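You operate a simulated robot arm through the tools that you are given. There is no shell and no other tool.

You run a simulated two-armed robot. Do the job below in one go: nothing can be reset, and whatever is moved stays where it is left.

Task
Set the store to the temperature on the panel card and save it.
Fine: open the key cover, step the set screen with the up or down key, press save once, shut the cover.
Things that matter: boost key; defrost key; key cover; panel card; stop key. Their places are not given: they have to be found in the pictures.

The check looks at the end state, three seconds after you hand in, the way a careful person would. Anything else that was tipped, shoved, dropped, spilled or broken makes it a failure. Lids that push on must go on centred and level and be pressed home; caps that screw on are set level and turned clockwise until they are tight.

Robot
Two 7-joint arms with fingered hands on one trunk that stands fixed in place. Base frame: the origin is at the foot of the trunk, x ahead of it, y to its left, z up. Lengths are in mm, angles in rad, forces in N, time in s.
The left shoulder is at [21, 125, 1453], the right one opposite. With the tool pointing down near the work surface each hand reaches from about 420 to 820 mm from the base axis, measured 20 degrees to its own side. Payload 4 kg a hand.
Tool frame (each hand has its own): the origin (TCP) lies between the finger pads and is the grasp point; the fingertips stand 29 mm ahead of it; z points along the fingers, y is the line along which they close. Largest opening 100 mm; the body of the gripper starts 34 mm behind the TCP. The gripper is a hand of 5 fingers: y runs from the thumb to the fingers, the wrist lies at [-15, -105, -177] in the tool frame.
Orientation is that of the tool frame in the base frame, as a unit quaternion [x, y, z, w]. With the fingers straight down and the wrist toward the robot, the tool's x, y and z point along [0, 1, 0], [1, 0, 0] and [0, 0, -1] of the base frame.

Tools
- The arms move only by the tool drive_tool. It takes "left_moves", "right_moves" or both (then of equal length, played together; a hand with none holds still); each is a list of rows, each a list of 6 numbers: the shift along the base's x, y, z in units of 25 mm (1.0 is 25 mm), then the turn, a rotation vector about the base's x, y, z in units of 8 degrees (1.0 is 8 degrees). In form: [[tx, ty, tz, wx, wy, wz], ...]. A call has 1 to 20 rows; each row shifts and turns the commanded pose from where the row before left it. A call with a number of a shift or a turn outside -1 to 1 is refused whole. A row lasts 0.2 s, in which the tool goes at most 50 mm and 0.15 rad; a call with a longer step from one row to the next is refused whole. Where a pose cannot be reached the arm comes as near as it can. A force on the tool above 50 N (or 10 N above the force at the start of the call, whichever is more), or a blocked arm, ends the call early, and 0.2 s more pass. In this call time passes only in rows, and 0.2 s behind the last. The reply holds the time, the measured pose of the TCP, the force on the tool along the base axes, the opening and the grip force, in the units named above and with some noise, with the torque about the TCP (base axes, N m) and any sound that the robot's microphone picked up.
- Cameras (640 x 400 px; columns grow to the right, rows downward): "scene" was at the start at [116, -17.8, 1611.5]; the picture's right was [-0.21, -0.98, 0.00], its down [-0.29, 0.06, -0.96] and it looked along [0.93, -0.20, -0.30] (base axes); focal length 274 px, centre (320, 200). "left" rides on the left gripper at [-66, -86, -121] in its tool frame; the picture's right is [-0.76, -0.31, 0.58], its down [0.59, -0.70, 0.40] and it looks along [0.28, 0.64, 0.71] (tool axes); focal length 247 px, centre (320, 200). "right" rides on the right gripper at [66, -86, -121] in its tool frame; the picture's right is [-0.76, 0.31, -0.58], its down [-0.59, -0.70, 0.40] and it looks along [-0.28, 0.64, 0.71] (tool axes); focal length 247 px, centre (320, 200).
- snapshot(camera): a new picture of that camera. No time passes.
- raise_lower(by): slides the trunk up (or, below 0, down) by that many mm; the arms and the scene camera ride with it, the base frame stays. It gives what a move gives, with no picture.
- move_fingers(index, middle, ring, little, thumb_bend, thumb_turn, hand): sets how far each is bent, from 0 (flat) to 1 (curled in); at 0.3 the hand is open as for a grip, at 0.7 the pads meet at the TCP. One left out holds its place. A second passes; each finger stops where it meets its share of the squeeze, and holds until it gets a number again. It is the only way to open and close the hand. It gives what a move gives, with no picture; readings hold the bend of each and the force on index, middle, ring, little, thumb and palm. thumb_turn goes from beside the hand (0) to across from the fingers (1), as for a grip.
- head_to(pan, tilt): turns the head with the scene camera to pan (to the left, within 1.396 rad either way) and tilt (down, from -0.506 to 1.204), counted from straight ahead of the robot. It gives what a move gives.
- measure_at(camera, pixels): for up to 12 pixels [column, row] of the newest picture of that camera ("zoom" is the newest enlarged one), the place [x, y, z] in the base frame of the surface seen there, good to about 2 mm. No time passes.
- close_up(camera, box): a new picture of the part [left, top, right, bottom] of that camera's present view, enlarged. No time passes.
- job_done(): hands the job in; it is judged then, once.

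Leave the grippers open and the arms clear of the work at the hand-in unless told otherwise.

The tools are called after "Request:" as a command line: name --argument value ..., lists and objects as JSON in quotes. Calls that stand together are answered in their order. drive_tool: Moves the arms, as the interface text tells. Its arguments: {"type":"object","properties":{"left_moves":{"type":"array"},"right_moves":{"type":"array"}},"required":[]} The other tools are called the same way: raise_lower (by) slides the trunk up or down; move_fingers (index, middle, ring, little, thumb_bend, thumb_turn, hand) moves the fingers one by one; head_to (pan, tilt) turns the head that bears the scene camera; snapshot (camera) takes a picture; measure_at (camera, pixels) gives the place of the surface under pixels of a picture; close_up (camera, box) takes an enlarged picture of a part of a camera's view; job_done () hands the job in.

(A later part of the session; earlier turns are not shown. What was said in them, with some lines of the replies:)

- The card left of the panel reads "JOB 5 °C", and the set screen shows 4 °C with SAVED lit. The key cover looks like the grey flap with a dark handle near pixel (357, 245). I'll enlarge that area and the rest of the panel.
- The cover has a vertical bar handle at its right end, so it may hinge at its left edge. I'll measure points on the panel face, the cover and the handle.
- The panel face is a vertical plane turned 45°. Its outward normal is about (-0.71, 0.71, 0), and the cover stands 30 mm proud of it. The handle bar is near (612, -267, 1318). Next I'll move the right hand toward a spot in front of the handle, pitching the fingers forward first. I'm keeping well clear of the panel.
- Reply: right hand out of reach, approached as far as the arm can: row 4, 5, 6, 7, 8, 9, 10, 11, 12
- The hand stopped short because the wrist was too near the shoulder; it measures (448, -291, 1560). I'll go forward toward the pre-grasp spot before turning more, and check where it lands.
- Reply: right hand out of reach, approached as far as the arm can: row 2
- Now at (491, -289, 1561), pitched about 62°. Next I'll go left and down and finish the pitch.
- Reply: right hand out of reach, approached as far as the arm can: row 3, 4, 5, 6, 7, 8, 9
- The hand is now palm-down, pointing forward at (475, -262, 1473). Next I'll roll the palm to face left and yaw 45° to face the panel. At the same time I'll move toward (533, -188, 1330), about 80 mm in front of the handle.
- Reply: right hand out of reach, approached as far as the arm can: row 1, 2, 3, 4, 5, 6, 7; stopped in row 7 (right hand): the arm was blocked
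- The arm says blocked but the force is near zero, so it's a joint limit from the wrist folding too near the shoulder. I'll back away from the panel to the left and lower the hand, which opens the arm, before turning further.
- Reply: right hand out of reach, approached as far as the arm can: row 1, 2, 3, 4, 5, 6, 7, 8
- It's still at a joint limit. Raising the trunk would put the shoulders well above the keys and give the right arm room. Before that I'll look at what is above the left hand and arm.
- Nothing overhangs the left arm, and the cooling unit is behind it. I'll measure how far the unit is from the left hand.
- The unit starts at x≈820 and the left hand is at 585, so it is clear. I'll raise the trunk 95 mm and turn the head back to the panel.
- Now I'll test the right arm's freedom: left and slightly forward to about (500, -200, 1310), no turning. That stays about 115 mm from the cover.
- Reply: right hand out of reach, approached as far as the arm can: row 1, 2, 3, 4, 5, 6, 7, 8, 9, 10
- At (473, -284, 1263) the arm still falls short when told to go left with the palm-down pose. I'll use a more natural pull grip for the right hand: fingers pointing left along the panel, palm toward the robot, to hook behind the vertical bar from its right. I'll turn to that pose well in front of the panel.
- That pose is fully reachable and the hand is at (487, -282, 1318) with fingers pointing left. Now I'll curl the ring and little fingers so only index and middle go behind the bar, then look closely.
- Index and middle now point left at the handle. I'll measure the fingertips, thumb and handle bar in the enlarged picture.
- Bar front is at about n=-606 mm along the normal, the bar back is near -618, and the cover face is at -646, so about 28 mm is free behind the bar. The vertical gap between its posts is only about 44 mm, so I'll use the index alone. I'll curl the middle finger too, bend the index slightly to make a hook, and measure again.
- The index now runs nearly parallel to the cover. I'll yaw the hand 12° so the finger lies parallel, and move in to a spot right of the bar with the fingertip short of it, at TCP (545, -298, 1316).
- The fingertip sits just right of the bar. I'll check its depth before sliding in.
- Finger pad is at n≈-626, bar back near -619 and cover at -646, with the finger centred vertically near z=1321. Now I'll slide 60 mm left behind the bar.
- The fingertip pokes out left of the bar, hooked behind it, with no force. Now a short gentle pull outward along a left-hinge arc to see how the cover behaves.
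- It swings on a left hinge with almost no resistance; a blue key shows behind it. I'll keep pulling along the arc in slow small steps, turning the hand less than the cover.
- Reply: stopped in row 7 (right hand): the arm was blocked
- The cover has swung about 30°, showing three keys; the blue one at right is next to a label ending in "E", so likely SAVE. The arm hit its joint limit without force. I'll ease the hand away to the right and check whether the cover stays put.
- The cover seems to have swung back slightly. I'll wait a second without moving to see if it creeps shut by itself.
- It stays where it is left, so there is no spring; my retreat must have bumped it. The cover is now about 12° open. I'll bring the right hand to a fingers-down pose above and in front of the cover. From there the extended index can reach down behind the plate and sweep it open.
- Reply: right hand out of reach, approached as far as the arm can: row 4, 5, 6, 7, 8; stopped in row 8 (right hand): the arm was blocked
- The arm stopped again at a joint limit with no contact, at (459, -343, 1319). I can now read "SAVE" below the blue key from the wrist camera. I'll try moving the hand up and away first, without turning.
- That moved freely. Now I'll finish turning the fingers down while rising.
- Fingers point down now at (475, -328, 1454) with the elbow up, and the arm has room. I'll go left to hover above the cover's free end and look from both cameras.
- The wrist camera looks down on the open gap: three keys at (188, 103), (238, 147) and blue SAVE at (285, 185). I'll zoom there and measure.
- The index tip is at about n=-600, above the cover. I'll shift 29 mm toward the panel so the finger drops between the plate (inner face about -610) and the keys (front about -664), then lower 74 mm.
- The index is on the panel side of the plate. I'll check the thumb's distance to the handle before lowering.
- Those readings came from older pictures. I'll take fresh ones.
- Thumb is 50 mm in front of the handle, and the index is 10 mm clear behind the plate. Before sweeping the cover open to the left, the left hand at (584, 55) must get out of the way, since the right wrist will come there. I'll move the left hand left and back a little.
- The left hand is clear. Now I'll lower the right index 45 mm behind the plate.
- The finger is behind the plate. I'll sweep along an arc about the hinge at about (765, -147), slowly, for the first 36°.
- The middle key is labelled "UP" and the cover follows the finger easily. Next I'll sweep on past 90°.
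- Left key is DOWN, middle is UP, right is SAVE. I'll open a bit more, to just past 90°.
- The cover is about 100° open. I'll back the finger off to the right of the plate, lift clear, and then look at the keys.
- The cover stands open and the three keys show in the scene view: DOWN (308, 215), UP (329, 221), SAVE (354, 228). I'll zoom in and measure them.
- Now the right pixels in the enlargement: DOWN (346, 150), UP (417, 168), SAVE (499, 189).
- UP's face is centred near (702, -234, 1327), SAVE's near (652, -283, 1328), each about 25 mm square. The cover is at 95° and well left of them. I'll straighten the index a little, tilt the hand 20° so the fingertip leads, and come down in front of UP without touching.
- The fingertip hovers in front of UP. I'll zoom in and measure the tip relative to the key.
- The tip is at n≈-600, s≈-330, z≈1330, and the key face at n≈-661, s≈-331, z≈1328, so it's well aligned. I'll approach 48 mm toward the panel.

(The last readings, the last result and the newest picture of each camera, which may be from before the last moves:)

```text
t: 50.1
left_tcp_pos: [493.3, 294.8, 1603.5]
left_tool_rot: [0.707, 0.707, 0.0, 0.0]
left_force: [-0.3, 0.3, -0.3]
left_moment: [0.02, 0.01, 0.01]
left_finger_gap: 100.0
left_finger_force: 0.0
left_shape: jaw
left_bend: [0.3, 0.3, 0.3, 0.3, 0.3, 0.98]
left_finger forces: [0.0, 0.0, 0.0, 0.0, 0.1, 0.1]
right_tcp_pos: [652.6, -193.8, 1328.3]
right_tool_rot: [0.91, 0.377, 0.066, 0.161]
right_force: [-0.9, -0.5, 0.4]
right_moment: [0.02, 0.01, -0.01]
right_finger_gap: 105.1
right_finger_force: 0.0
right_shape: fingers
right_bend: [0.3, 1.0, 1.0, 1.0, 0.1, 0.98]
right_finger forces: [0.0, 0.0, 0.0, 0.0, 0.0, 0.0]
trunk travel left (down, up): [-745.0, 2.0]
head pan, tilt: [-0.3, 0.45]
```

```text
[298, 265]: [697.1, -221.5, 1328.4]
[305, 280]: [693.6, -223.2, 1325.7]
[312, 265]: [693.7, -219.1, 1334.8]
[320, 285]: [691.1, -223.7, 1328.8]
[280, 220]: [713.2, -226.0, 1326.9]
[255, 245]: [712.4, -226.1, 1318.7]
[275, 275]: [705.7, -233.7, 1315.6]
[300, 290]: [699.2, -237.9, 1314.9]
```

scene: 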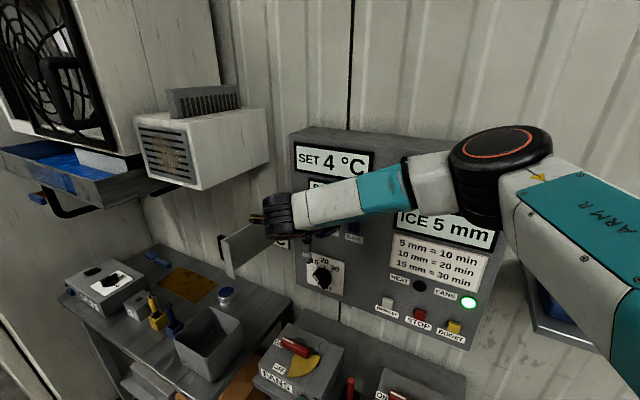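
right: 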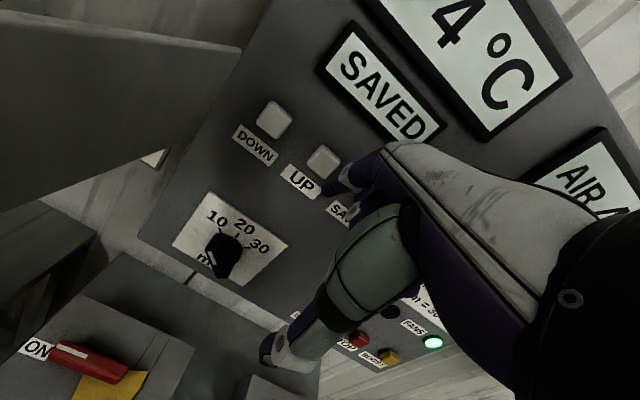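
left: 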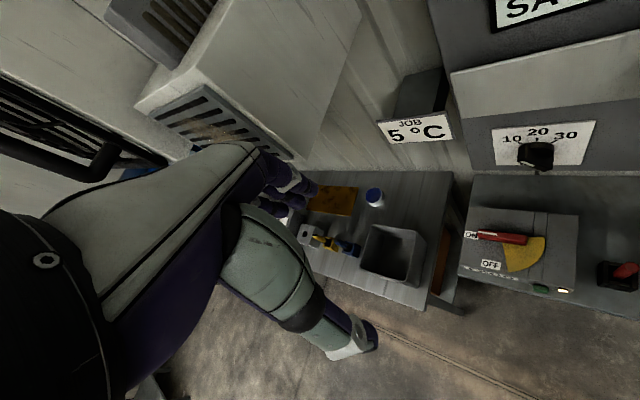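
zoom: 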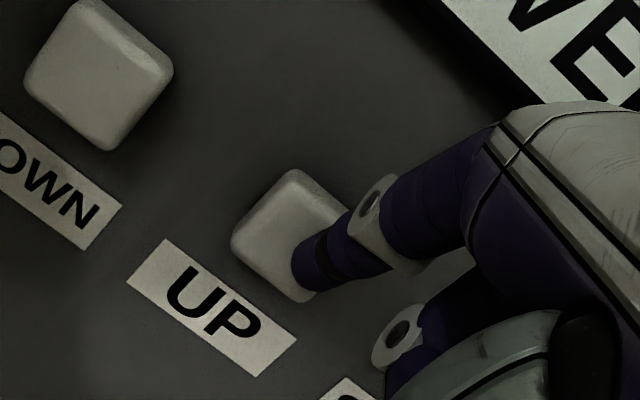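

About 9 mm remains to the key face. I'll do a short tap: 13 mm forward in small steps, then straight back out.

Request:
drive_tool --right_moves '[[0.141, -0.141, 0, 0, 0, 0], [0.113, -0.113, 0, 0, 0, 0], [0.113, -0.113, 0, 0, 0, 0], [-0.2, 0.2, 0, 0, 0, 0], [-0.283, 0.283, 0, 0, 0, 0]]'

Request:
snapshot --camera "scene"

Request:
close_up --camera "right" --box '[250, 0, 570, 230]'

```text
t: 51.3
left_tcp_pos: [492.3, 295.4, 1604.1]
left_tool_rot: [0.707, 0.707, 0.0, 0.0]
left_force: [0.0, 0.4, -0.3]
left_moment: [0.01, -0.02, 0.0]
left_finger_gap: 99.8
left_finger_force: 0.1
left_shape: jaw
left_bend: [0.3, 0.3, 0.3, 0.3, 0.3, 0.98]
left_finger forces: [0.0, 0.0, 0.1, 0.1, 0.1, 0.0]
right_tcp_pos: [647.2, -190.0, 1328.3]
right_tool_rot: [0.91, 0.377, 0.065, 0.16]
right_force: [0.0, -0.5, -0.4]
right_moment: [0.0, 0.01, -0.01]
right_finger_gap: 104.7
right_finger_force: 0.1
right_shape: fingers
right_bend: [0.3, 1.0, 1.0, 1.0, 0.1, 0.98]
right_finger forces: [0.1, 0.1, 0.0, 0.1, 0.0, 0.0]
trunk travel left (down, up): [-745.0, 2.0]
head pan, tilt: [-0.3, 0.45]
heard: click
```

```text
taken
```

scene: 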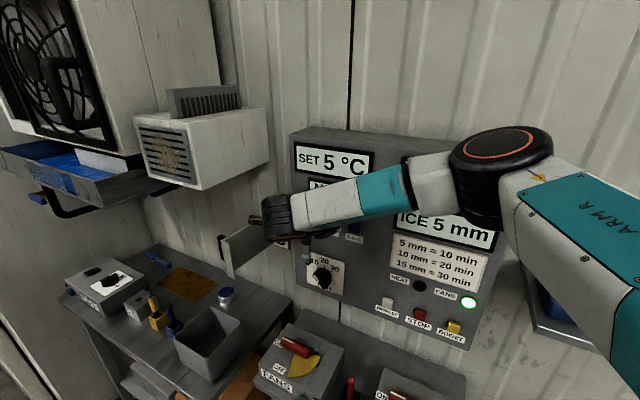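

```text
1.74 times, centred on (410, 115) of right
```

zoom: 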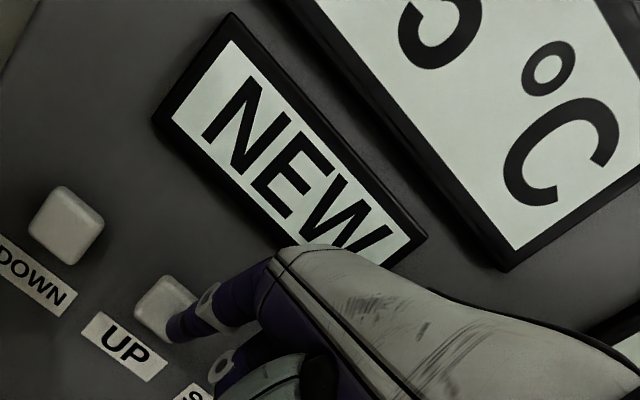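

A click was heard; SET reads 5 °C and the status says NEW. Now I'll back off, shift 70 mm right to SAVE, and stop short of it.

Request:
drive_tool --right_moves '[[-0.42, 0.42, 0, 0, 0, 0], [-0.283, -0.283, 0, 0, 0, 0], [-0.283, -0.283, 0, 0, 0, 0], [-0.283, -0.283, 0, 0, 0, 0], [-0.283, -0.283, 0, 0, 0, 0], [-0.283, -0.283, 0, 0, 0, 0], [-0.283, -0.283, 0, 0, 0, 0], [-0.283, -0.283, 0, 0, 0, 0], [0.25, -0.25, 0, 0, 0, 0], [0.25, -0.25, 0, 0, 0, 0]]'

Request:
close_up --camera "right" --box '[250, 110, 410, 230]'

Request:
snapshot --camera "scene"

```text
t: 53.5
left_tcp_pos: [492.2, 293.6, 1604.7]
left_tool_rot: [0.708, 0.706, -0.001, 0.001]
left_force: [-0.1, -0.3, -0.6]
left_moment: [-0.01, -0.01, 0.01]
left_finger_gap: 99.8
left_finger_force: 0.0
left_shape: jaw
left_bend: [0.3, 0.3, 0.3, 0.3, 0.3, 0.98]
left_finger forces: [0.1, 0.1, 0.0, 0.0, 0.0, 0.0]
right_tcp_pos: [599.7, -241.2, 1328.4]
right_tool_rot: [0.91, 0.377, 0.066, 0.16]
right_force: [-0.3, 0.0, 0.0]
right_moment: [0.02, -0.01, -0.02]
right_finger_gap: 104.8
right_finger_force: 0.0
right_shape: fingers
right_bend: [0.3, 1.0, 1.0, 1.0, 0.1, 0.98]
right_finger forces: [0.1, 0.0, 0.0, 0.0, 0.0, 0.0]
trunk travel left (down, up): [-745.0, 2.0]
head pan, tilt: [-0.3, 0.45]
```

```text
3.33 times, centred on (330, 170) of right
```

zoom: 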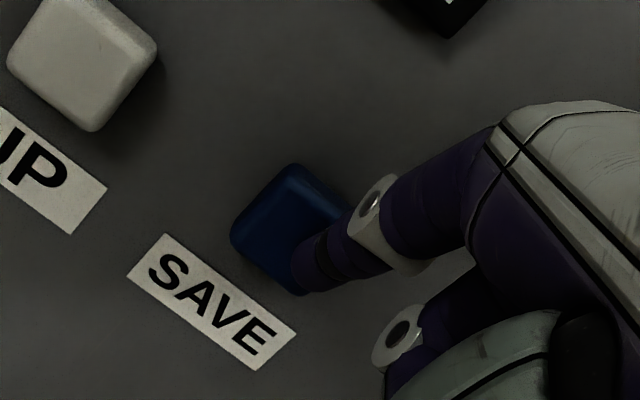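

```text
taken
```

scene: 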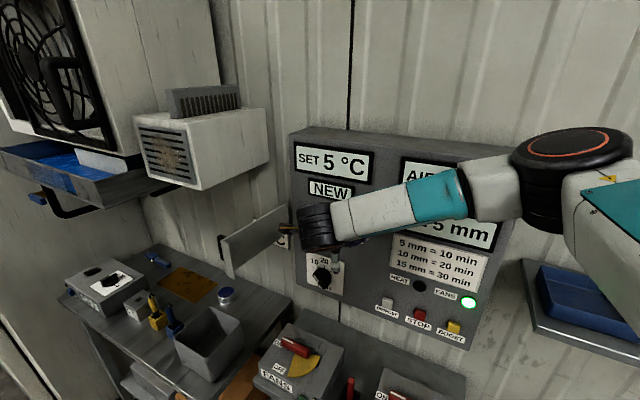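

The view matches the UP approach: fingertip over the blue SAVE key with the same offsets. Click depth is 17 mm ahead; I'll tap once and retreat.

Request:
drive_tool --right_moves '[[0.141, -0.141, 0, 0, 0, 0], [0.113, -0.113, 0, 0, 0, 0], [0.113, -0.113, 0, 0, 0, 0], [0.113, -0.113, 0, 0, 0, 0], [-0.2, 0.2, 0, 0, 0, 0], [-0.283, 0.283, 0, 0, 0, 0]]'

Request:
snapshot --camera "scene"

Request:
close_up --camera "scene" --box '[280, 130, 400, 220]'

```text
t: 54.9
left_tcp_pos: [492.5, 294.8, 1604.0]
left_tool_rot: [0.708, 0.706, 0.0, 0.0]
left_force: [-0.3, 0.0, 0.8]
left_moment: [0.01, 0.03, -0.02]
left_finger_gap: 99.9
left_finger_force: 0.0
left_shape: jaw
left_bend: [0.3, 0.3, 0.3, 0.3, 0.3, 0.98]
left_finger forces: [0.0, 0.1, 0.0, 0.0, 0.0, 0.1]
right_tcp_pos: [599.2, -240.5, 1327.0]
right_tool_rot: [0.91, 0.377, 0.066, 0.161]
right_force: [0.2, 0.5, 0.2]
right_moment: [0.0, 0.01, -0.01]
right_finger_gap: 105.0
right_finger_force: 0.1
right_shape: fingers
right_bend: [0.3, 1.0, 1.0, 1.0, 0.1, 0.98]
right_finger forces: [0.1, 0.0, 0.0, 0.0, 0.0, 0.0]
trunk travel left (down, up): [-745.0, 2.0]
head pan, tilt: [-0.3, 0.45]
heard: click
```

```text
taken
```

scene: 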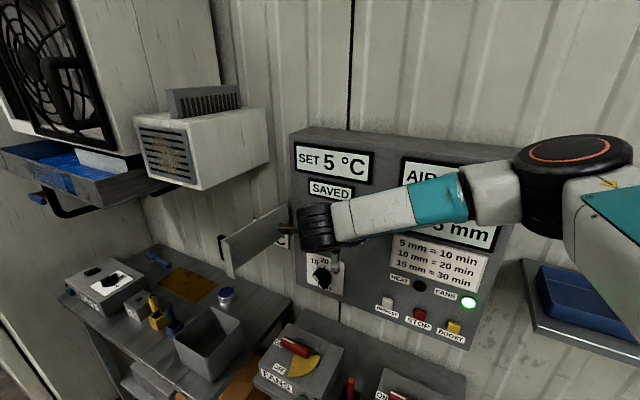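

```text
4.44 times, centred on (340, 175) of scene
```

zoom: 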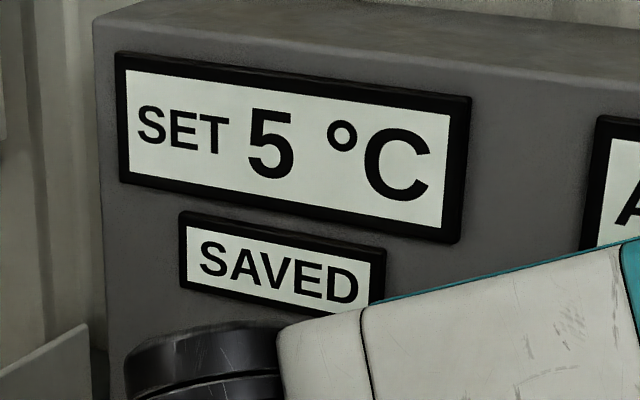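

SET reads 5 °C and the status shows SAVED after one click. Now to shut the cover: I'll back off, undo the tilt, and rise above the cover before crossing to its left side.

Request:
drive_tool --right_moves '[[-0.283, 0.283, 0.1, 0, 0, 0], [-0.283, 0.283, 0.2, 0.354, 0.354, 0], [-0.283, 0.283, 0.4, 0.354, 0.354, 0], [-0.283, 0.283, 0.6, 0.354, 0.354, 0], [-0.283, 0.283, 0.8, 0.354, 0.354, 0], [0, 0.2, 0.9, 0.354, 0.354, 0], [0, 0.4, 0.9, 0, 0, 0], [0, 0.5, 0.6, 0, 0, 0]]'

Request:
move_fingers --hand "right" --index 0.42 --thumb_bend 0.0

Request:
snapshot --camera "scene"

```text
t: 56.7
left_tcp_pos: [493.2, 295.5, 1603.9]
left_tool_rot: [0.708, 0.707, 0.0, 0.0]
left_force: [0.0, 0.0, 0.1]
left_moment: [-0.02, 0.0, -0.01]
left_finger_gap: 99.7
left_finger_force: 0.0
left_shape: jaw
left_bend: [0.3, 0.3, 0.3, 0.3, 0.3, 0.98]
left_finger forces: [0.0, 0.0, 0.1, 0.0, 0.0, 0.0]
right_tcp_pos: [563.5, -177.4, 1439.4]
right_tool_rot: [0.924, 0.383, -0.002, 0.0]
right_force: [-0.1, 0.3, -0.6]
right_moment: [0.0, -0.02, 0.0]
right_finger_gap: 105.0
right_finger_force: 0.2
right_shape: fingers
right_bend: [0.3, 1.0, 1.0, 1.0, 0.1, 0.98]
right_finger forces: [0.0, 0.0, 0.1, 0.0, 0.0, 0.0]
trunk travel left (down, up): [-745.0, 2.0]
head pan, tilt: [-0.3, 0.45]
```

```text
t: 57.7
left_tcp_pos: [493.1, 295.6, 1604.3]
left_tool_rot: [0.708, 0.707, -0.001, 0.0]
left_force: [-0.6, -0.5, -0.1]
left_moment: [0.01, 0.03, 0.01]
left_finger_gap: 99.7
left_finger_force: 0.0
left_shape: jaw
left_bend: [0.3, 0.3, 0.3, 0.3, 0.3, 0.98]
left_finger forces: [0.0, 0.0, 0.0, 0.0, 0.0, 0.0]
right_tcp_pos: [563.7, -178.7, 1438.4]
right_tool_rot: [0.924, 0.382, -0.001, 0.0]
right_force: [-0.6, 0.2, 0.6]
right_moment: [-0.01, 0.01, 0.01]
right_finger_gap: 94.2
right_finger_force: 0.1
right_shape: fingers
right_bend: [0.42, 1.0, 1.0, 1.0, 0.0, 0.98]
right_finger forces: [0.0, 0.1, 0.0, 0.0, 0.0, 0.0]
trunk travel left (down, up): [-745.0, 2.0]
head pan, tilt: [-0.3, 0.45]
```

```text
taken
```

scene: 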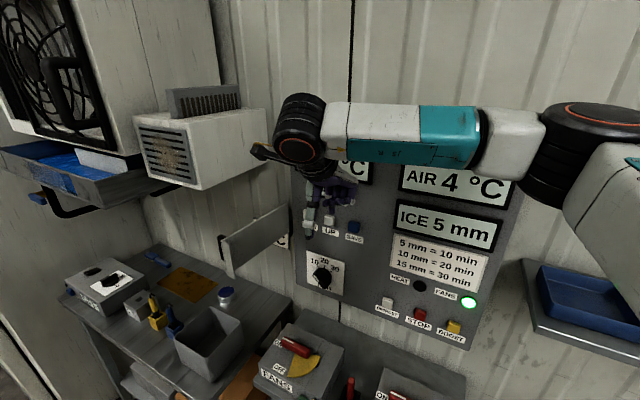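

I'll measure the open plate's edges precisely before crossing over it.

Request:
measure_at --camera "scene" --pixels '[[285, 215], [265, 225], [245, 238], [230, 246], [224, 240], [221, 250], [286, 208], [226, 238], [240, 250]]'

```text
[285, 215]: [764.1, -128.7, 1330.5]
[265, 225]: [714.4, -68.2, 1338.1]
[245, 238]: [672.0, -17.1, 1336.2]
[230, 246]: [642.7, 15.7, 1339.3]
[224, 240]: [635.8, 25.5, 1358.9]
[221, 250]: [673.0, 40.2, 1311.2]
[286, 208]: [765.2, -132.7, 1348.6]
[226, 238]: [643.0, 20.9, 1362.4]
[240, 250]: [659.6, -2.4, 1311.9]
```

The plate lies along 130°, with its handle on the far side at about 190 mm radius. I'll cross above it and hover to its left at TCP (670, 9, 1438).

Request:
drive_tool --right_moves '[[0.425, 0.75, 0, 0, 0, 0], [0.425, 0.75, 0, 0, 0, 0], [0.425, 0.75, 0, 0, 0, 0], [0.425, 0.75, 0, 0, 0, 0], [0.425, 0.75, 0, 0, 0, 0], [0.425, 0.75, 0, 0, 0, 0], [0.425, 0.75, 0, 0, 0, 0], [0.425, 0.75, 0, 0, 0, 0], [0.425, 0.75, 0, 0, 0, 0], [0.425, 0.75, 0, 0, 0, 0]]'

Request:
snapshot --camera "right"

Request:
snapshot --camera "scene"

```text
t: 59.9
left_tcp_pos: [493.7, 296.9, 1603.9]
left_tool_rot: [0.707, 0.707, -0.001, 0.0]
left_force: [-0.1, -0.3, 0.9]
left_moment: [-0.01, 0.0, 0.01]
left_finger_gap: 99.4
left_finger_force: 0.0
left_shape: jaw
left_bend: [0.3, 0.3, 0.3, 0.3, 0.3, 0.98]
left_finger forces: [0.1, 0.0, 0.1, 0.0, 0.1, 0.0]
right_tcp_pos: [670.8, 13.1, 1439.4]
right_tool_rot: [0.924, 0.382, -0.002, 0.0]
right_force: [-0.3, 0.2, -0.3]
right_moment: [-0.03, 0.01, 0.0]
right_finger_gap: 94.0
right_finger_force: 0.1
right_shape: fingers
right_bend: [0.42, 1.0, 1.0, 1.0, 0.0, 0.98]
right_finger forces: [0.0, 0.0, 0.0, 0.0, 0.0, 0.1]
trunk travel left (down, up): [-745.0, 2.0]
head pan, tilt: [-0.3, 0.45]
```

```text
taken
```

right: 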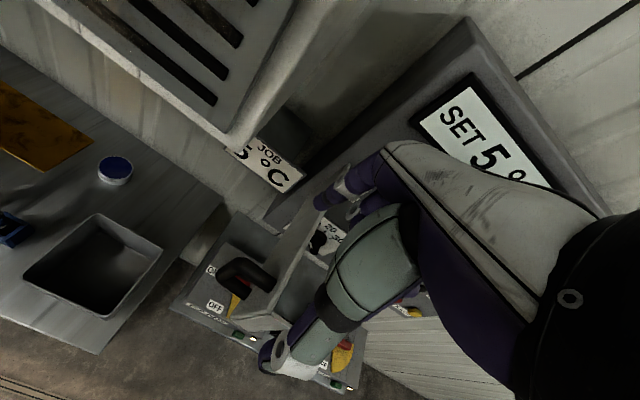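

```text
taken
```

scene: 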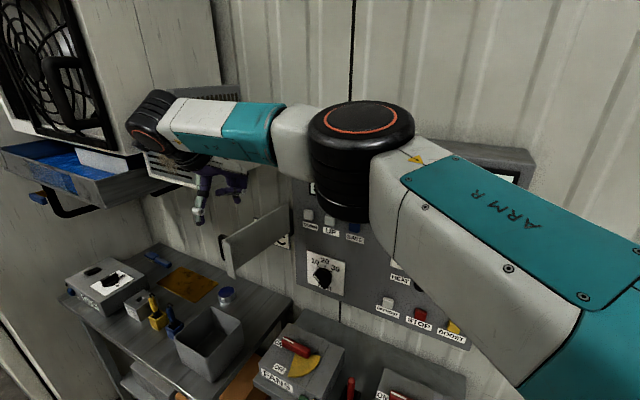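

I'll check where the index, thumb, plate and the cooling unit's corner are before lowering.

Request:
measure_at --camera "right" --pixels '[[322, 203], [328, 196], [318, 208], [228, 135], [160, 90], [310, 225], [272, 290], [245, 265], [290, 365], [268, 355], [305, 215]]'

Request:
measure_at --camera "scene" --pixels '[[198, 218], [202, 195], [235, 198], [228, 240], [285, 212]]'

```text
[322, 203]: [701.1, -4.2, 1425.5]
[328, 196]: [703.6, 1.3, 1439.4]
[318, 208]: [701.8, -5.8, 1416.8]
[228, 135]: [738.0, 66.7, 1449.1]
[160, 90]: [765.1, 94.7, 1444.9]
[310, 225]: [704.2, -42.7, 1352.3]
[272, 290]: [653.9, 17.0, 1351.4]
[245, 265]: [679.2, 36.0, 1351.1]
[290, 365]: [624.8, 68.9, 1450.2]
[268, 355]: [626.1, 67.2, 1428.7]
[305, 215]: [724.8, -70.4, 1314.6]
```

```text
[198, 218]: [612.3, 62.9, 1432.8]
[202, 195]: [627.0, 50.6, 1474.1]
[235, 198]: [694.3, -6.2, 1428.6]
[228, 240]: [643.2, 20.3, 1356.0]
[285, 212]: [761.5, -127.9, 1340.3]
```

The index is left of the plate by about 17 mm at radius 142 mm, and the thumb is past the plate's free end. The cooling unit corner (738, 67, 1449) is about 60 mm from the hand. I'll lower 75 mm.

Request:
drive_tool --right_moves '[[0, 0, -0.6, 0, 0, 0], [0, 0, -0.6, 0, 0, 0], [0, 0, -0.6, 0, 0, 0], [0, 0, -0.6, 0, 0, 0], [0, 0, -0.6, 0, 0, 0]]'

Request:
snapshot --camera "right"

Request:
close_up --camera "scene" --box '[170, 170, 330, 290]'

```text
t: 61.1
left_tcp_pos: [493.6, 296.8, 1604.0]
left_tool_rot: [0.708, 0.707, -0.001, 0.0]
left_force: [0.6, 0.4, 0.6]
left_moment: [0.01, 0.03, -0.04]
left_finger_gap: 99.9
left_finger_force: 0.1
left_shape: jaw
left_bend: [0.3, 0.3, 0.3, 0.3, 0.3, 0.98]
left_finger forces: [0.1, 0.0, 0.0, 0.0, 0.1, 0.0]
right_tcp_pos: [669.6, 11.2, 1363.5]
right_tool_rot: [0.924, 0.383, -0.001, -0.001]
right_force: [-0.5, 0.4, 0.0]
right_moment: [-0.03, -0.03, -0.03]
right_finger_gap: 93.7
right_finger_force: 0.0
right_shape: fingers
right_bend: [0.42, 1.0, 1.0, 1.0, 0.0, 0.98]
right_finger forces: [0.0, 0.0, 0.0, 0.1, 0.1, 0.0]
trunk travel left (down, up): [-745.0, 2.0]
head pan, tilt: [-0.3, 0.45]
```

```text
taken
```

right: 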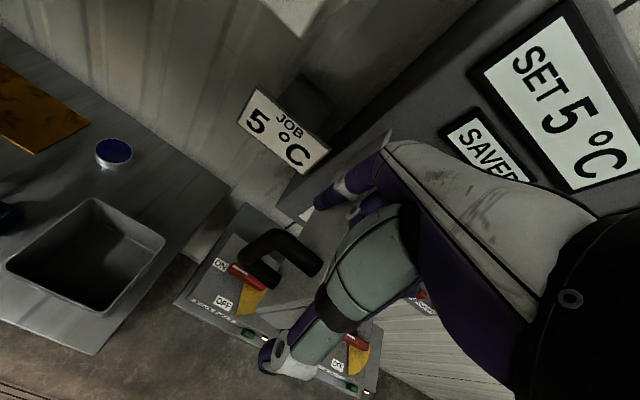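

```text
3.33 times, centred on (250, 230) of scene
```

zoom: 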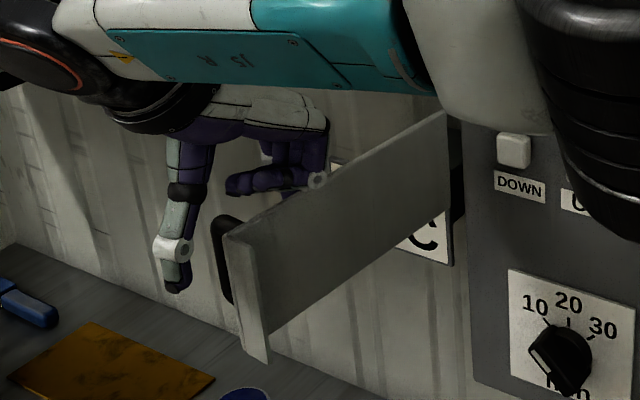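

All is clear: the index is left of the plate and the curled fingers are above its top edge. I'll sweep the cover back toward the panel along the hinge arc, first half.

Request:
drive_tool --right_moves '[[-0.339, -0.204, 0, 0, 0, 0], [-0.324, -0.227, 0, 0, 0, 0], [-0.308, -0.249, 0, 0, 0, 0], [-0.29, -0.27, 0, 0, 0, 0], [-0.27, -0.29, 0, 0, 0, 0], [-0.249, -0.308, 0, 0, 0, 0], [-0.227, -0.324, 0, 0, 0, 0], [-0.204, -0.339, 0, 0, 0, 0], [-0.18, -0.353, 0, 0, 0, 0], [-0.155, -0.365, 0, 0, 0, 0], [-0.129, -0.375, 0, 0, 0, 0], [-0.102, -0.382, 0, 0, 0, 0]]'

Request:
snapshot --camera "right"

Request:
snapshot --camera "scene"

```text
t: 63.7
left_tcp_pos: [493.1, 294.7, 1603.7]
left_tool_rot: [0.708, 0.706, 0.0, 0.0]
left_force: [0.6, -0.4, 0.7]
left_moment: [-0.02, -0.01, -0.01]
left_finger_gap: 99.8
left_finger_force: 0.0
left_shape: jaw
left_bend: [0.3, 0.3, 0.3, 0.3, 0.3, 0.98]
left_finger forces: [0.1, 0.0, 0.0, 0.1, 0.0, 0.0]
right_tcp_pos: [600.0, -82.1, 1365.3]
right_tool_rot: [0.924, 0.383, -0.002, 0.001]
right_force: [-0.5, 0.3, 1.2]
right_moment: [-0.02, 0.02, 0.0]
right_finger_gap: 93.9
right_finger_force: 0.0
right_shape: fingers
right_bend: [0.42, 1.0, 1.0, 1.0, 0.0, 0.98]
right_finger forces: [0.0, 0.0, 0.1, 0.0, 0.0, 0.1]
trunk travel left (down, up): [-745.0, 2.0]
head pan, tilt: [-0.3, 0.45]
```

```text
taken
```

right: 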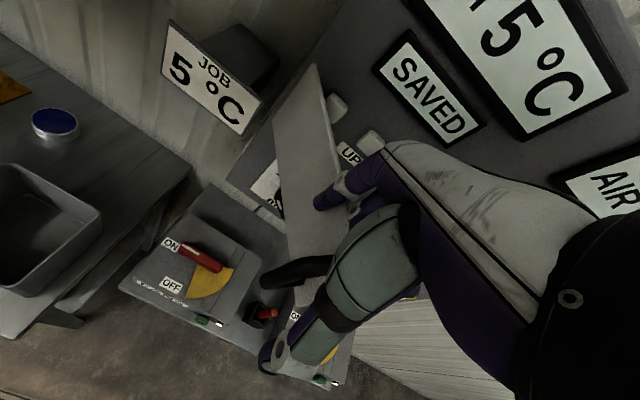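

```text
taken
```

scene: 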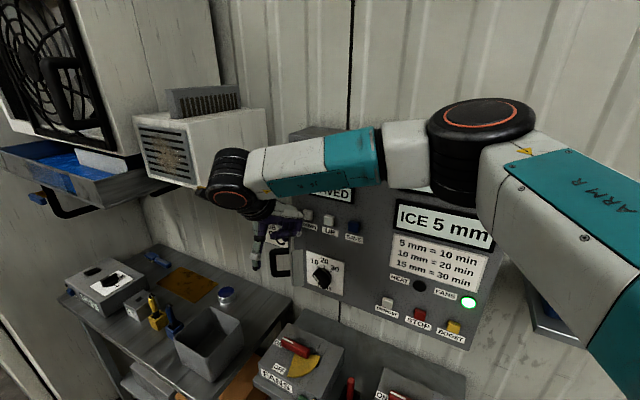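

The cover follows. Next is the second part of the arc, stopping about 17° short of shut.

Request:
drive_tool --right_moves '[[-0.076, -0.389, 0, 0, 0, 0], [-0.048, -0.393, 0, 0, 0, 0], [-0.021, -0.395, 0, 0, 0, 0], [0.007, -0.396, 0, 0, 0, 0], [0.034, -0.394, 0, 0, 0, 0], [0.062, -0.391, 0, 0, 0, 0], [0.089, -0.386, 0, 0, 0, 0], [0.116, -0.379, 0, 0, 0, 0], [0.142, -0.37, 0, 0, 0, 0]]'

Request:
snapshot --camera "right"

Request:
snapshot --camera "scene"

```text
t: 65.7
left_tcp_pos: [493.8, 292.9, 1604.2]
left_tool_rot: [0.708, 0.706, 0.0, 0.0]
left_force: [-0.1, -0.1, -0.6]
left_moment: [0.02, -0.01, 0.01]
left_finger_gap: 99.7
left_finger_force: 0.0
left_shape: jaw
left_bend: [0.3, 0.3, 0.3, 0.3, 0.3, 0.98]
left_finger forces: [0.1, 0.1, 0.0, 0.0, 0.0, 0.0]
right_tcp_pos: [607.2, -171.8, 1365.9]
right_tool_rot: [0.924, 0.384, -0.002, -0.001]
right_force: [0.0, -0.4, -1.1]
right_moment: [0.02, 0.01, 0.0]
right_finger_gap: 94.0
right_finger_force: 0.6
right_shape: fingers
right_bend: [0.42, 1.0, 1.0, 1.0, 0.0, 0.98]
right_finger forces: [0.2, 0.0, 0.0, 0.0, 0.0, 0.1]
trunk travel left (down, up): [-745.0, 2.0]
head pan, tilt: [-0.3, 0.45]
```

```text
taken
```

right: 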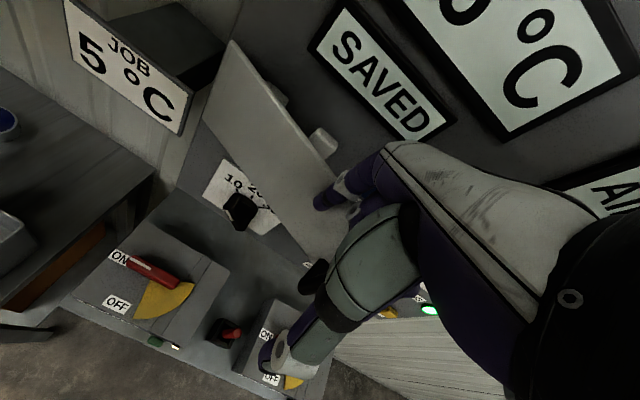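

```text
taken
```

scene: 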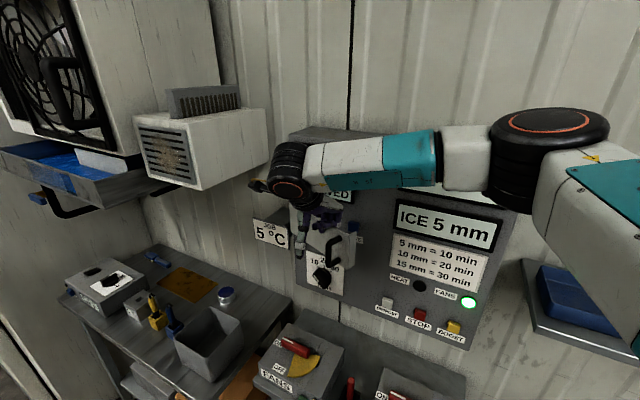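

About 17° remain. I'll continue in 5 mm steps and watch the force.

Request:
drive_tool --right_moves '[[0.081, -0.181, 0, 0, 0, 0], [0.087, -0.178, 0, 0, 0, 0], [0.093, -0.175, 0, 0, 0, 0], [0.099, -0.171, 0, 0, 0, 0], [0.105, -0.168, 0, 0, 0, 0], [0.111, -0.164, 0, 0, 0, 0]]'

Request:
snapshot --camera "scene"

Request:
close_up --camera "scene" --box '[270, 180, 410, 280]'

Request:
snapshot --camera "right"

```text
t: 67.1
left_tcp_pos: [493.4, 294.9, 1603.7]
left_tool_rot: [0.708, 0.706, 0.0, -0.001]
left_force: [-0.3, 0.2, -0.4]
left_moment: [-0.01, -0.01, -0.01]
left_finger_gap: 99.7
left_finger_force: 0.0
left_shape: jaw
left_bend: [0.3, 0.3, 0.3, 0.3, 0.3, 0.98]
left_finger forces: [0.0, 0.0, 0.1, 0.1, 0.0, 0.1]
right_tcp_pos: [622.1, -196.1, 1364.5]
right_tool_rot: [0.924, 0.383, 0.001, 0.0]
right_force: [0.3, -0.1, 0.1]
right_moment: [-0.03, -0.01, 0.01]
right_finger_gap: 93.9
right_finger_force: 0.0
right_shape: fingers
right_bend: [0.42, 1.0, 1.0, 1.0, 0.0, 0.98]
right_finger forces: [0.1, 0.0, 0.0, 0.0, 0.0, 0.1]
trunk travel left (down, up): [-745.0, 2.0]
head pan, tilt: [-0.3, 0.45]
```

```text
taken
```

scene: 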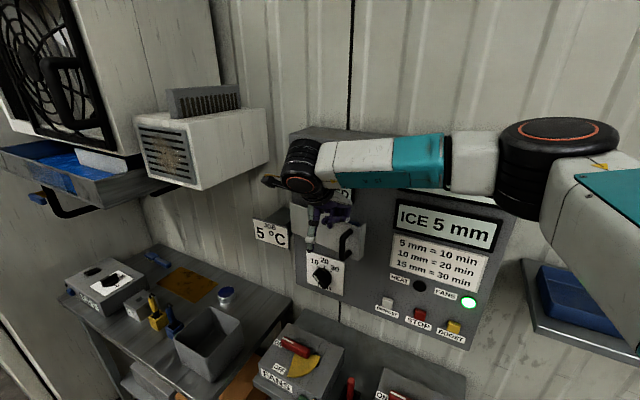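

```text
4.00 times, centred on (340, 230) of scene
```

zoom: 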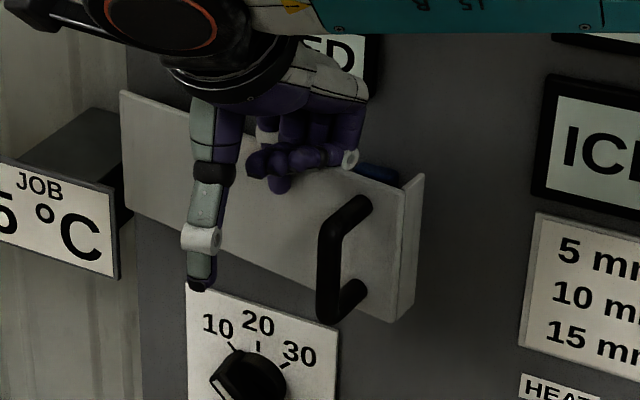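

```text
taken
```

right: 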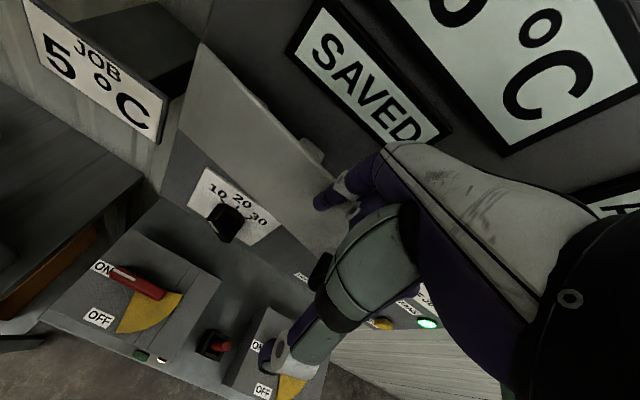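

About 8° left. I'll push on in 4 mm steps directly toward the panel.

Request:
drive_tool --right_moves '[[0.11, -0.13, 0, 0, 0, 0], [0.11, -0.13, 0, 0, 0, 0], [0.113, -0.12, 0, 0, 0, 0], [0.113, -0.113, 0, 0, 0, 0], [0.08, -0.08, 0, 0, 0, 0]]'

Request:
close_up --camera "scene" --box '[270, 180, 410, 280]'

```text
t: 68.3
left_tcp_pos: [492.7, 294.5, 1604.4]
left_tool_rot: [0.708, 0.707, -0.001, 0.0]
left_force: [0.5, 0.1, -0.3]
left_moment: [0.01, 0.0, 0.01]
left_finger_gap: 99.8
left_finger_force: 0.1
left_shape: jaw
left_bend: [0.3, 0.3, 0.3, 0.3, 0.3, 0.98]
left_finger forces: [0.1, 0.0, 0.0, 0.0, 0.0, 0.0]
right_tcp_pos: [636.8, -210.0, 1364.3]
right_tool_rot: [0.924, 0.383, 0.0, 0.0]
right_force: [-0.4, 0.1, -0.4]
right_moment: [-0.01, -0.02, 0.01]
right_finger_gap: 93.8
right_finger_force: 0.0
right_shape: fingers
right_bend: [0.42, 1.0, 1.0, 1.0, 0.0, 0.98]
right_finger forces: [0.1, 0.0, 0.0, 0.0, 0.0, 0.1]
trunk travel left (down, up): [-745.0, 2.0]
head pan, tilt: [-0.3, 0.45]
```

```text
4.00 times, centred on (340, 230) of scene
```

zoom: 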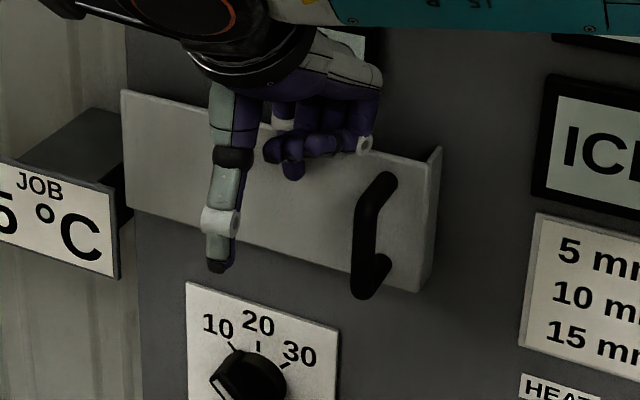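

Request:
measure_at --camera "zoom" --pixels '[[400, 170], [420, 200], [415, 280], [330, 220], [140, 110], [150, 190], [436, 175], [300, 200]]'

```text
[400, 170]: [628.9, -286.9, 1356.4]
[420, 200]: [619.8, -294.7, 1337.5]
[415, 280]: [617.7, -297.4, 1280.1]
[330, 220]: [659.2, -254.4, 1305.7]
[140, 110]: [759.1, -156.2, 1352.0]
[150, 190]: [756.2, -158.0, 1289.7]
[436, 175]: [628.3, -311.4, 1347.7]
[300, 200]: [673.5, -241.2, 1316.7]
```

The cover face is at n≈-647 all along, same as at the start, so it is flush. I'll press lightly a few millimetres more to be sure it is home, then back off.

Request:
drive_tool --right_moves '[[0.05, -0.05, 0, 0, 0, 0], [0.05, -0.05, 0, 0, 0, 0], [0.05, -0.05, 0, 0, 0, 0]]'

```text
t: 69.1
left_tcp_pos: [493.6, 294.9, 1604.3]
left_tool_rot: [0.707, 0.707, -0.001, 0.0]
left_force: [0.6, -0.4, -0.6]
left_moment: [0.01, 0.01, -0.02]
left_finger_gap: 99.6
left_finger_force: 0.0
left_shape: jaw
left_bend: [0.3, 0.3, 0.3, 0.3, 0.3, 0.98]
left_finger forces: [0.1, 0.1, 0.0, 0.0, 0.1, 0.0]
right_tcp_pos: [639.6, -213.1, 1364.8]
right_tool_rot: [0.923, 0.384, -0.001, -0.002]
right_force: [-0.5, 1.0, 0.4]
right_moment: [0.01, 0.04, -0.04]
right_finger_gap: 92.8
right_finger_force: 0.4
right_shape: fingers
right_bend: [0.43, 1.0, 1.0, 1.0, 0.0, 0.98]
right_finger forces: [0.8, 0.0, 0.1, 0.0, 0.0, 0.0]
trunk travel left (down, up): [-745.0, 2.0]
head pan, tilt: [-0.3, 0.45]
```

Slight contact now (0.8 N on the index). One more small push.

Request:
drive_tool --right_moves '[[0.07, -0.07, 0, 0, 0, 0], [0.07, -0.07, 0, 0, 0, 0], [0.07, -0.07, 0, 0, 0, 0]]'

Request:
close_up --camera "scene" --box '[270, 180, 410, 280]'

Request:
measure_at --camera "zoom" --pixels '[[400, 180], [420, 200], [415, 280], [330, 220], [140, 110], [150, 190]]'

```text
t: 69.9
left_tcp_pos: [492.6, 296.3, 1603.7]
left_tool_rot: [0.708, 0.707, 0.0, 0.0]
left_force: [-0.3, 0.4, -0.2]
left_moment: [0.0, 0.02, 0.0]
left_finger_gap: 99.9
left_finger_force: 0.0
left_shape: jaw
left_bend: [0.3, 0.3, 0.3, 0.3, 0.3, 0.98]
left_finger forces: [0.1, 0.0, 0.0, 0.0, 0.0, 0.0]
right_tcp_pos: [643.5, -217.4, 1365.6]
right_tool_rot: [0.924, 0.383, -0.001, 0.0]
right_force: [-3.3, 4.6, 0.7]
right_moment: [0.1, 0.06, 0.06]
right_finger_gap: 87.4
right_finger_force: 2.1
right_shape: fingers
right_bend: [0.46, 1.0, 1.0, 1.0, 0.0, 0.98]
right_finger forces: [5.0, 0.0, 0.0, 0.0, 0.0, 0.0]
trunk travel left (down, up): [-745.0, 2.0]
head pan, tilt: [-0.3, 0.45]
```

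```text
4.00 times, centred on (340, 230) of scene
```

zoom: 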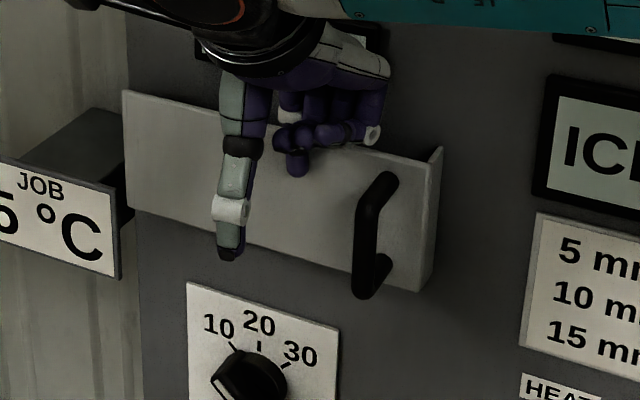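

```text
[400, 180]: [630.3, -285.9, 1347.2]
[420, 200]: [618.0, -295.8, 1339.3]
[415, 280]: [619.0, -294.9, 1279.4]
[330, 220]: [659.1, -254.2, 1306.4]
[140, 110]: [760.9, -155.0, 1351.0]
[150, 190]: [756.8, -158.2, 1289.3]
```

The cover is firmly against its stop (5.6 N) and flush. I'll back straight off, then rise.

Request:
drive_tool --right_moves '[[-0.2, 0.2, 0, 0, 0, 0], [-0.3, 0.3, 0, 0, 0, 0], [-0.4, 0.4, 0, 0, 0, 0], [-0.5, 0.5, 0, 0, 0, 0], [-0.5, 0.5, 0, 0, 0, 0], [-0.4, 0.2, 0.6, 0, 0, 0], [-0.4, 0, 0.7, 0, 0, 0], [-0.4, -0.2, 0.7, 0, 0, 0], [-0.5, -0.3, 0.7, 0, 0, 0], [-0.5, -0.3, 0.7, 0, 0, 0], [-0.5, -0.3, 0.7, 0, 0, 0]]'

Request:
snapshot --camera "scene"

```text
t: 72.3
left_tcp_pos: [492.6, 294.8, 1604.6]
left_tool_rot: [0.707, 0.707, 0.0, 0.0]
left_force: [0.3, 0.0, 0.1]
left_moment: [-0.02, -0.02, 0.01]
left_finger_gap: 99.6
left_finger_force: 0.0
left_shape: jaw
left_bend: [0.3, 0.3, 0.3, 0.3, 0.3, 0.98]
left_finger forces: [0.1, 0.1, 0.0, 0.0, 0.0, 0.0]
right_tcp_pos: [528.2, -196.3, 1467.3]
right_tool_rot: [0.924, 0.383, -0.001, 0.0]
right_force: [0.3, -0.2, 0.4]
right_moment: [-0.01, 0.0, 0.01]
right_finger_gap: 94.0
right_finger_force: 0.1
right_shape: fingers
right_bend: [0.42, 1.0, 1.0, 1.0, 0.0, 0.98]
right_finger forces: [0.0, 0.0, 0.0, 0.0, 0.0, 0.0]
trunk travel left (down, up): [-745.0, 2.0]
head pan, tilt: [-0.3, 0.45]
```

```text
taken
```

scene: 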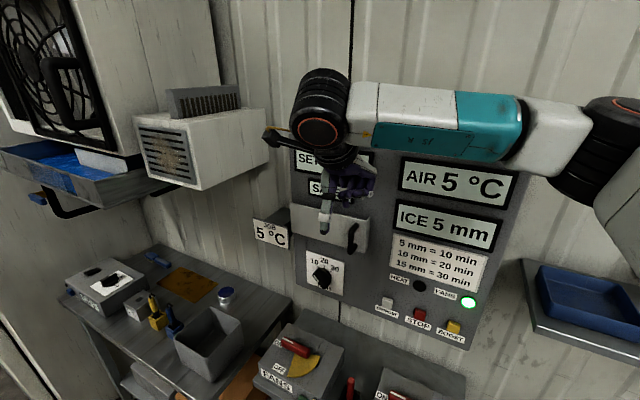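

AIR now reads 5 °C too. I'll draw the right hand back up near its starting place and open its fingers.

Request:
drive_tool --right_moves '[[-0.4, -0.4, 0.6, 0, 0, 0], [-0.4, -0.4, 0.6, 0, 0, 0], [-0.4, -0.4, 0.6, 0, 0, 0], [-0.4, -0.4, 0.6, 0, 0, 0], [-0.4, -0.4, 0.6, 0, 0, 0], [-0.4, -0.4, 0.6, 0, 0, 0], [-0.4, -0.4, 0.4, 0, 0, 0], [-0.4, -0.4, 0.4, 0, 0, 0]]'

Request:
move_fingers --hand "right" --index 0.3 --middle 0.3 --ring 0.3 --little 0.3 --thumb_bend 0.3

Request:
snapshot --camera "scene"

Request:
close_up --camera "scene" --box '[270, 120, 430, 290]'

```text
t: 74.1
left_tcp_pos: [492.3, 295.2, 1603.5]
left_tool_rot: [0.708, 0.707, 0.0, 0.0]
left_force: [-0.8, 0.5, -0.1]
left_moment: [0.01, -0.04, -0.02]
left_finger_gap: 99.9
left_finger_force: 0.1
left_shape: jaw
left_bend: [0.3, 0.3, 0.3, 0.3, 0.3, 0.98]
left_finger forces: [0.1, 0.0, 0.0, 0.0, 0.0, 0.1]
right_tcp_pos: [451.1, -272.5, 1577.7]
right_tool_rot: [0.923, 0.384, 0.0, 0.0]
right_force: [0.5, 0.1, 0.7]
right_moment: [-0.01, 0.02, 0.02]
right_finger_gap: 93.6
right_finger_force: 0.1
right_shape: fingers
right_bend: [0.42, 1.0, 1.0, 1.0, 0.0, 0.98]
right_finger forces: [0.1, 0.1, 0.1, 0.0, 0.0, 0.0]
trunk travel left (down, up): [-745.0, 2.0]
head pan, tilt: [-0.3, 0.45]
```

```text
t: 75.1
left_tcp_pos: [492.8, 293.8, 1603.0]
left_tool_rot: [0.708, 0.707, 0.0, 0.0]
left_force: [0.1, 0.3, -0.6]
left_moment: [0.0, -0.03, 0.01]
left_finger_gap: 99.8
left_finger_force: 0.1
left_shape: jaw
left_bend: [0.3, 0.3, 0.3, 0.3, 0.3, 0.98]
left_finger forces: [0.0, 0.0, 0.1, 0.0, 0.1, 0.0]
right_tcp_pos: [450.4, -272.9, 1576.9]
right_tool_rot: [0.924, 0.383, -0.001, 0.0]
right_force: [0.0, 0.7, 0.3]
right_moment: [0.01, 0.05, -0.02]
right_finger_gap: 98.8
right_finger_force: 0.0
right_shape: fingers
right_bend: [0.3, 0.3, 0.3, 0.3, 0.3, 0.98]
right_finger forces: [0.1, 0.0, 0.0, 0.0, 0.0, 0.0]
trunk travel left (down, up): [-745.0, 2.0]
head pan, tilt: [-0.3, 0.45]
```

```text
taken
```

scene: 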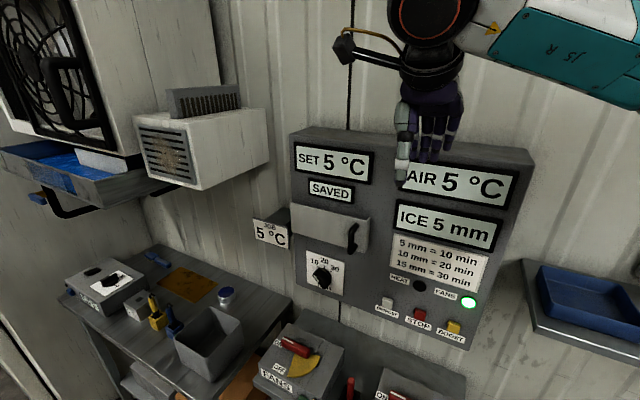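

```text
2.35 times, centred on (350, 205) of scene
```

zoom: 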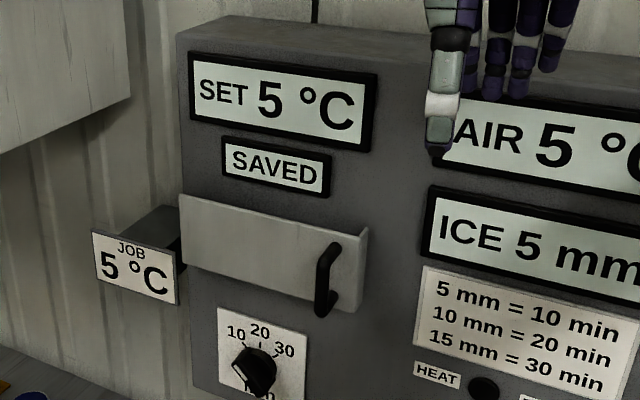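

SET reads 5 °C, SAVED is shown, the knob and lamps look unchanged and both hands are clear. One last check that the cover is still flush.

Request:
measure_at --camera "zoom" --pixels '[[190, 215], [185, 255], [270, 240], [350, 240], [350, 300], [300, 270]]'

```text
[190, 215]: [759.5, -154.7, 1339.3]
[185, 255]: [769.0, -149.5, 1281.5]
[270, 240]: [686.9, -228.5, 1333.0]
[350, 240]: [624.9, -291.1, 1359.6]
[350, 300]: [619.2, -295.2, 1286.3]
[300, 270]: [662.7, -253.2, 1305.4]
```

The cover face is at n≈-647 at both ends, so it is fully shut. The setting is saved and everything is clear, so I'm handing in.

Request:
job_done

```text
The job is handed in.
```

The store is set to 5 °C, the temperature on the panel card, and saved. I handed the job in, but no verdict came back.

- **Setting:** I pressed UP once, which took the set screen from 4 °C to 5 °C, and SAVE once. The panel then showed "SAVED", and later the AIR screen also read 5 °C.
- **Cover:** It is shut. I pressed it against its stop, and its face measures in line with where it sat at the start.
- **Other controls:** I did not press the boost, defrost or stop keys. The knob and the lamps looked the same at the end as at the start.
- **Arms:** Both hands are open and clear of the panel. I raised the trunk 95 mm to give the right arm room to reach, and left it there.
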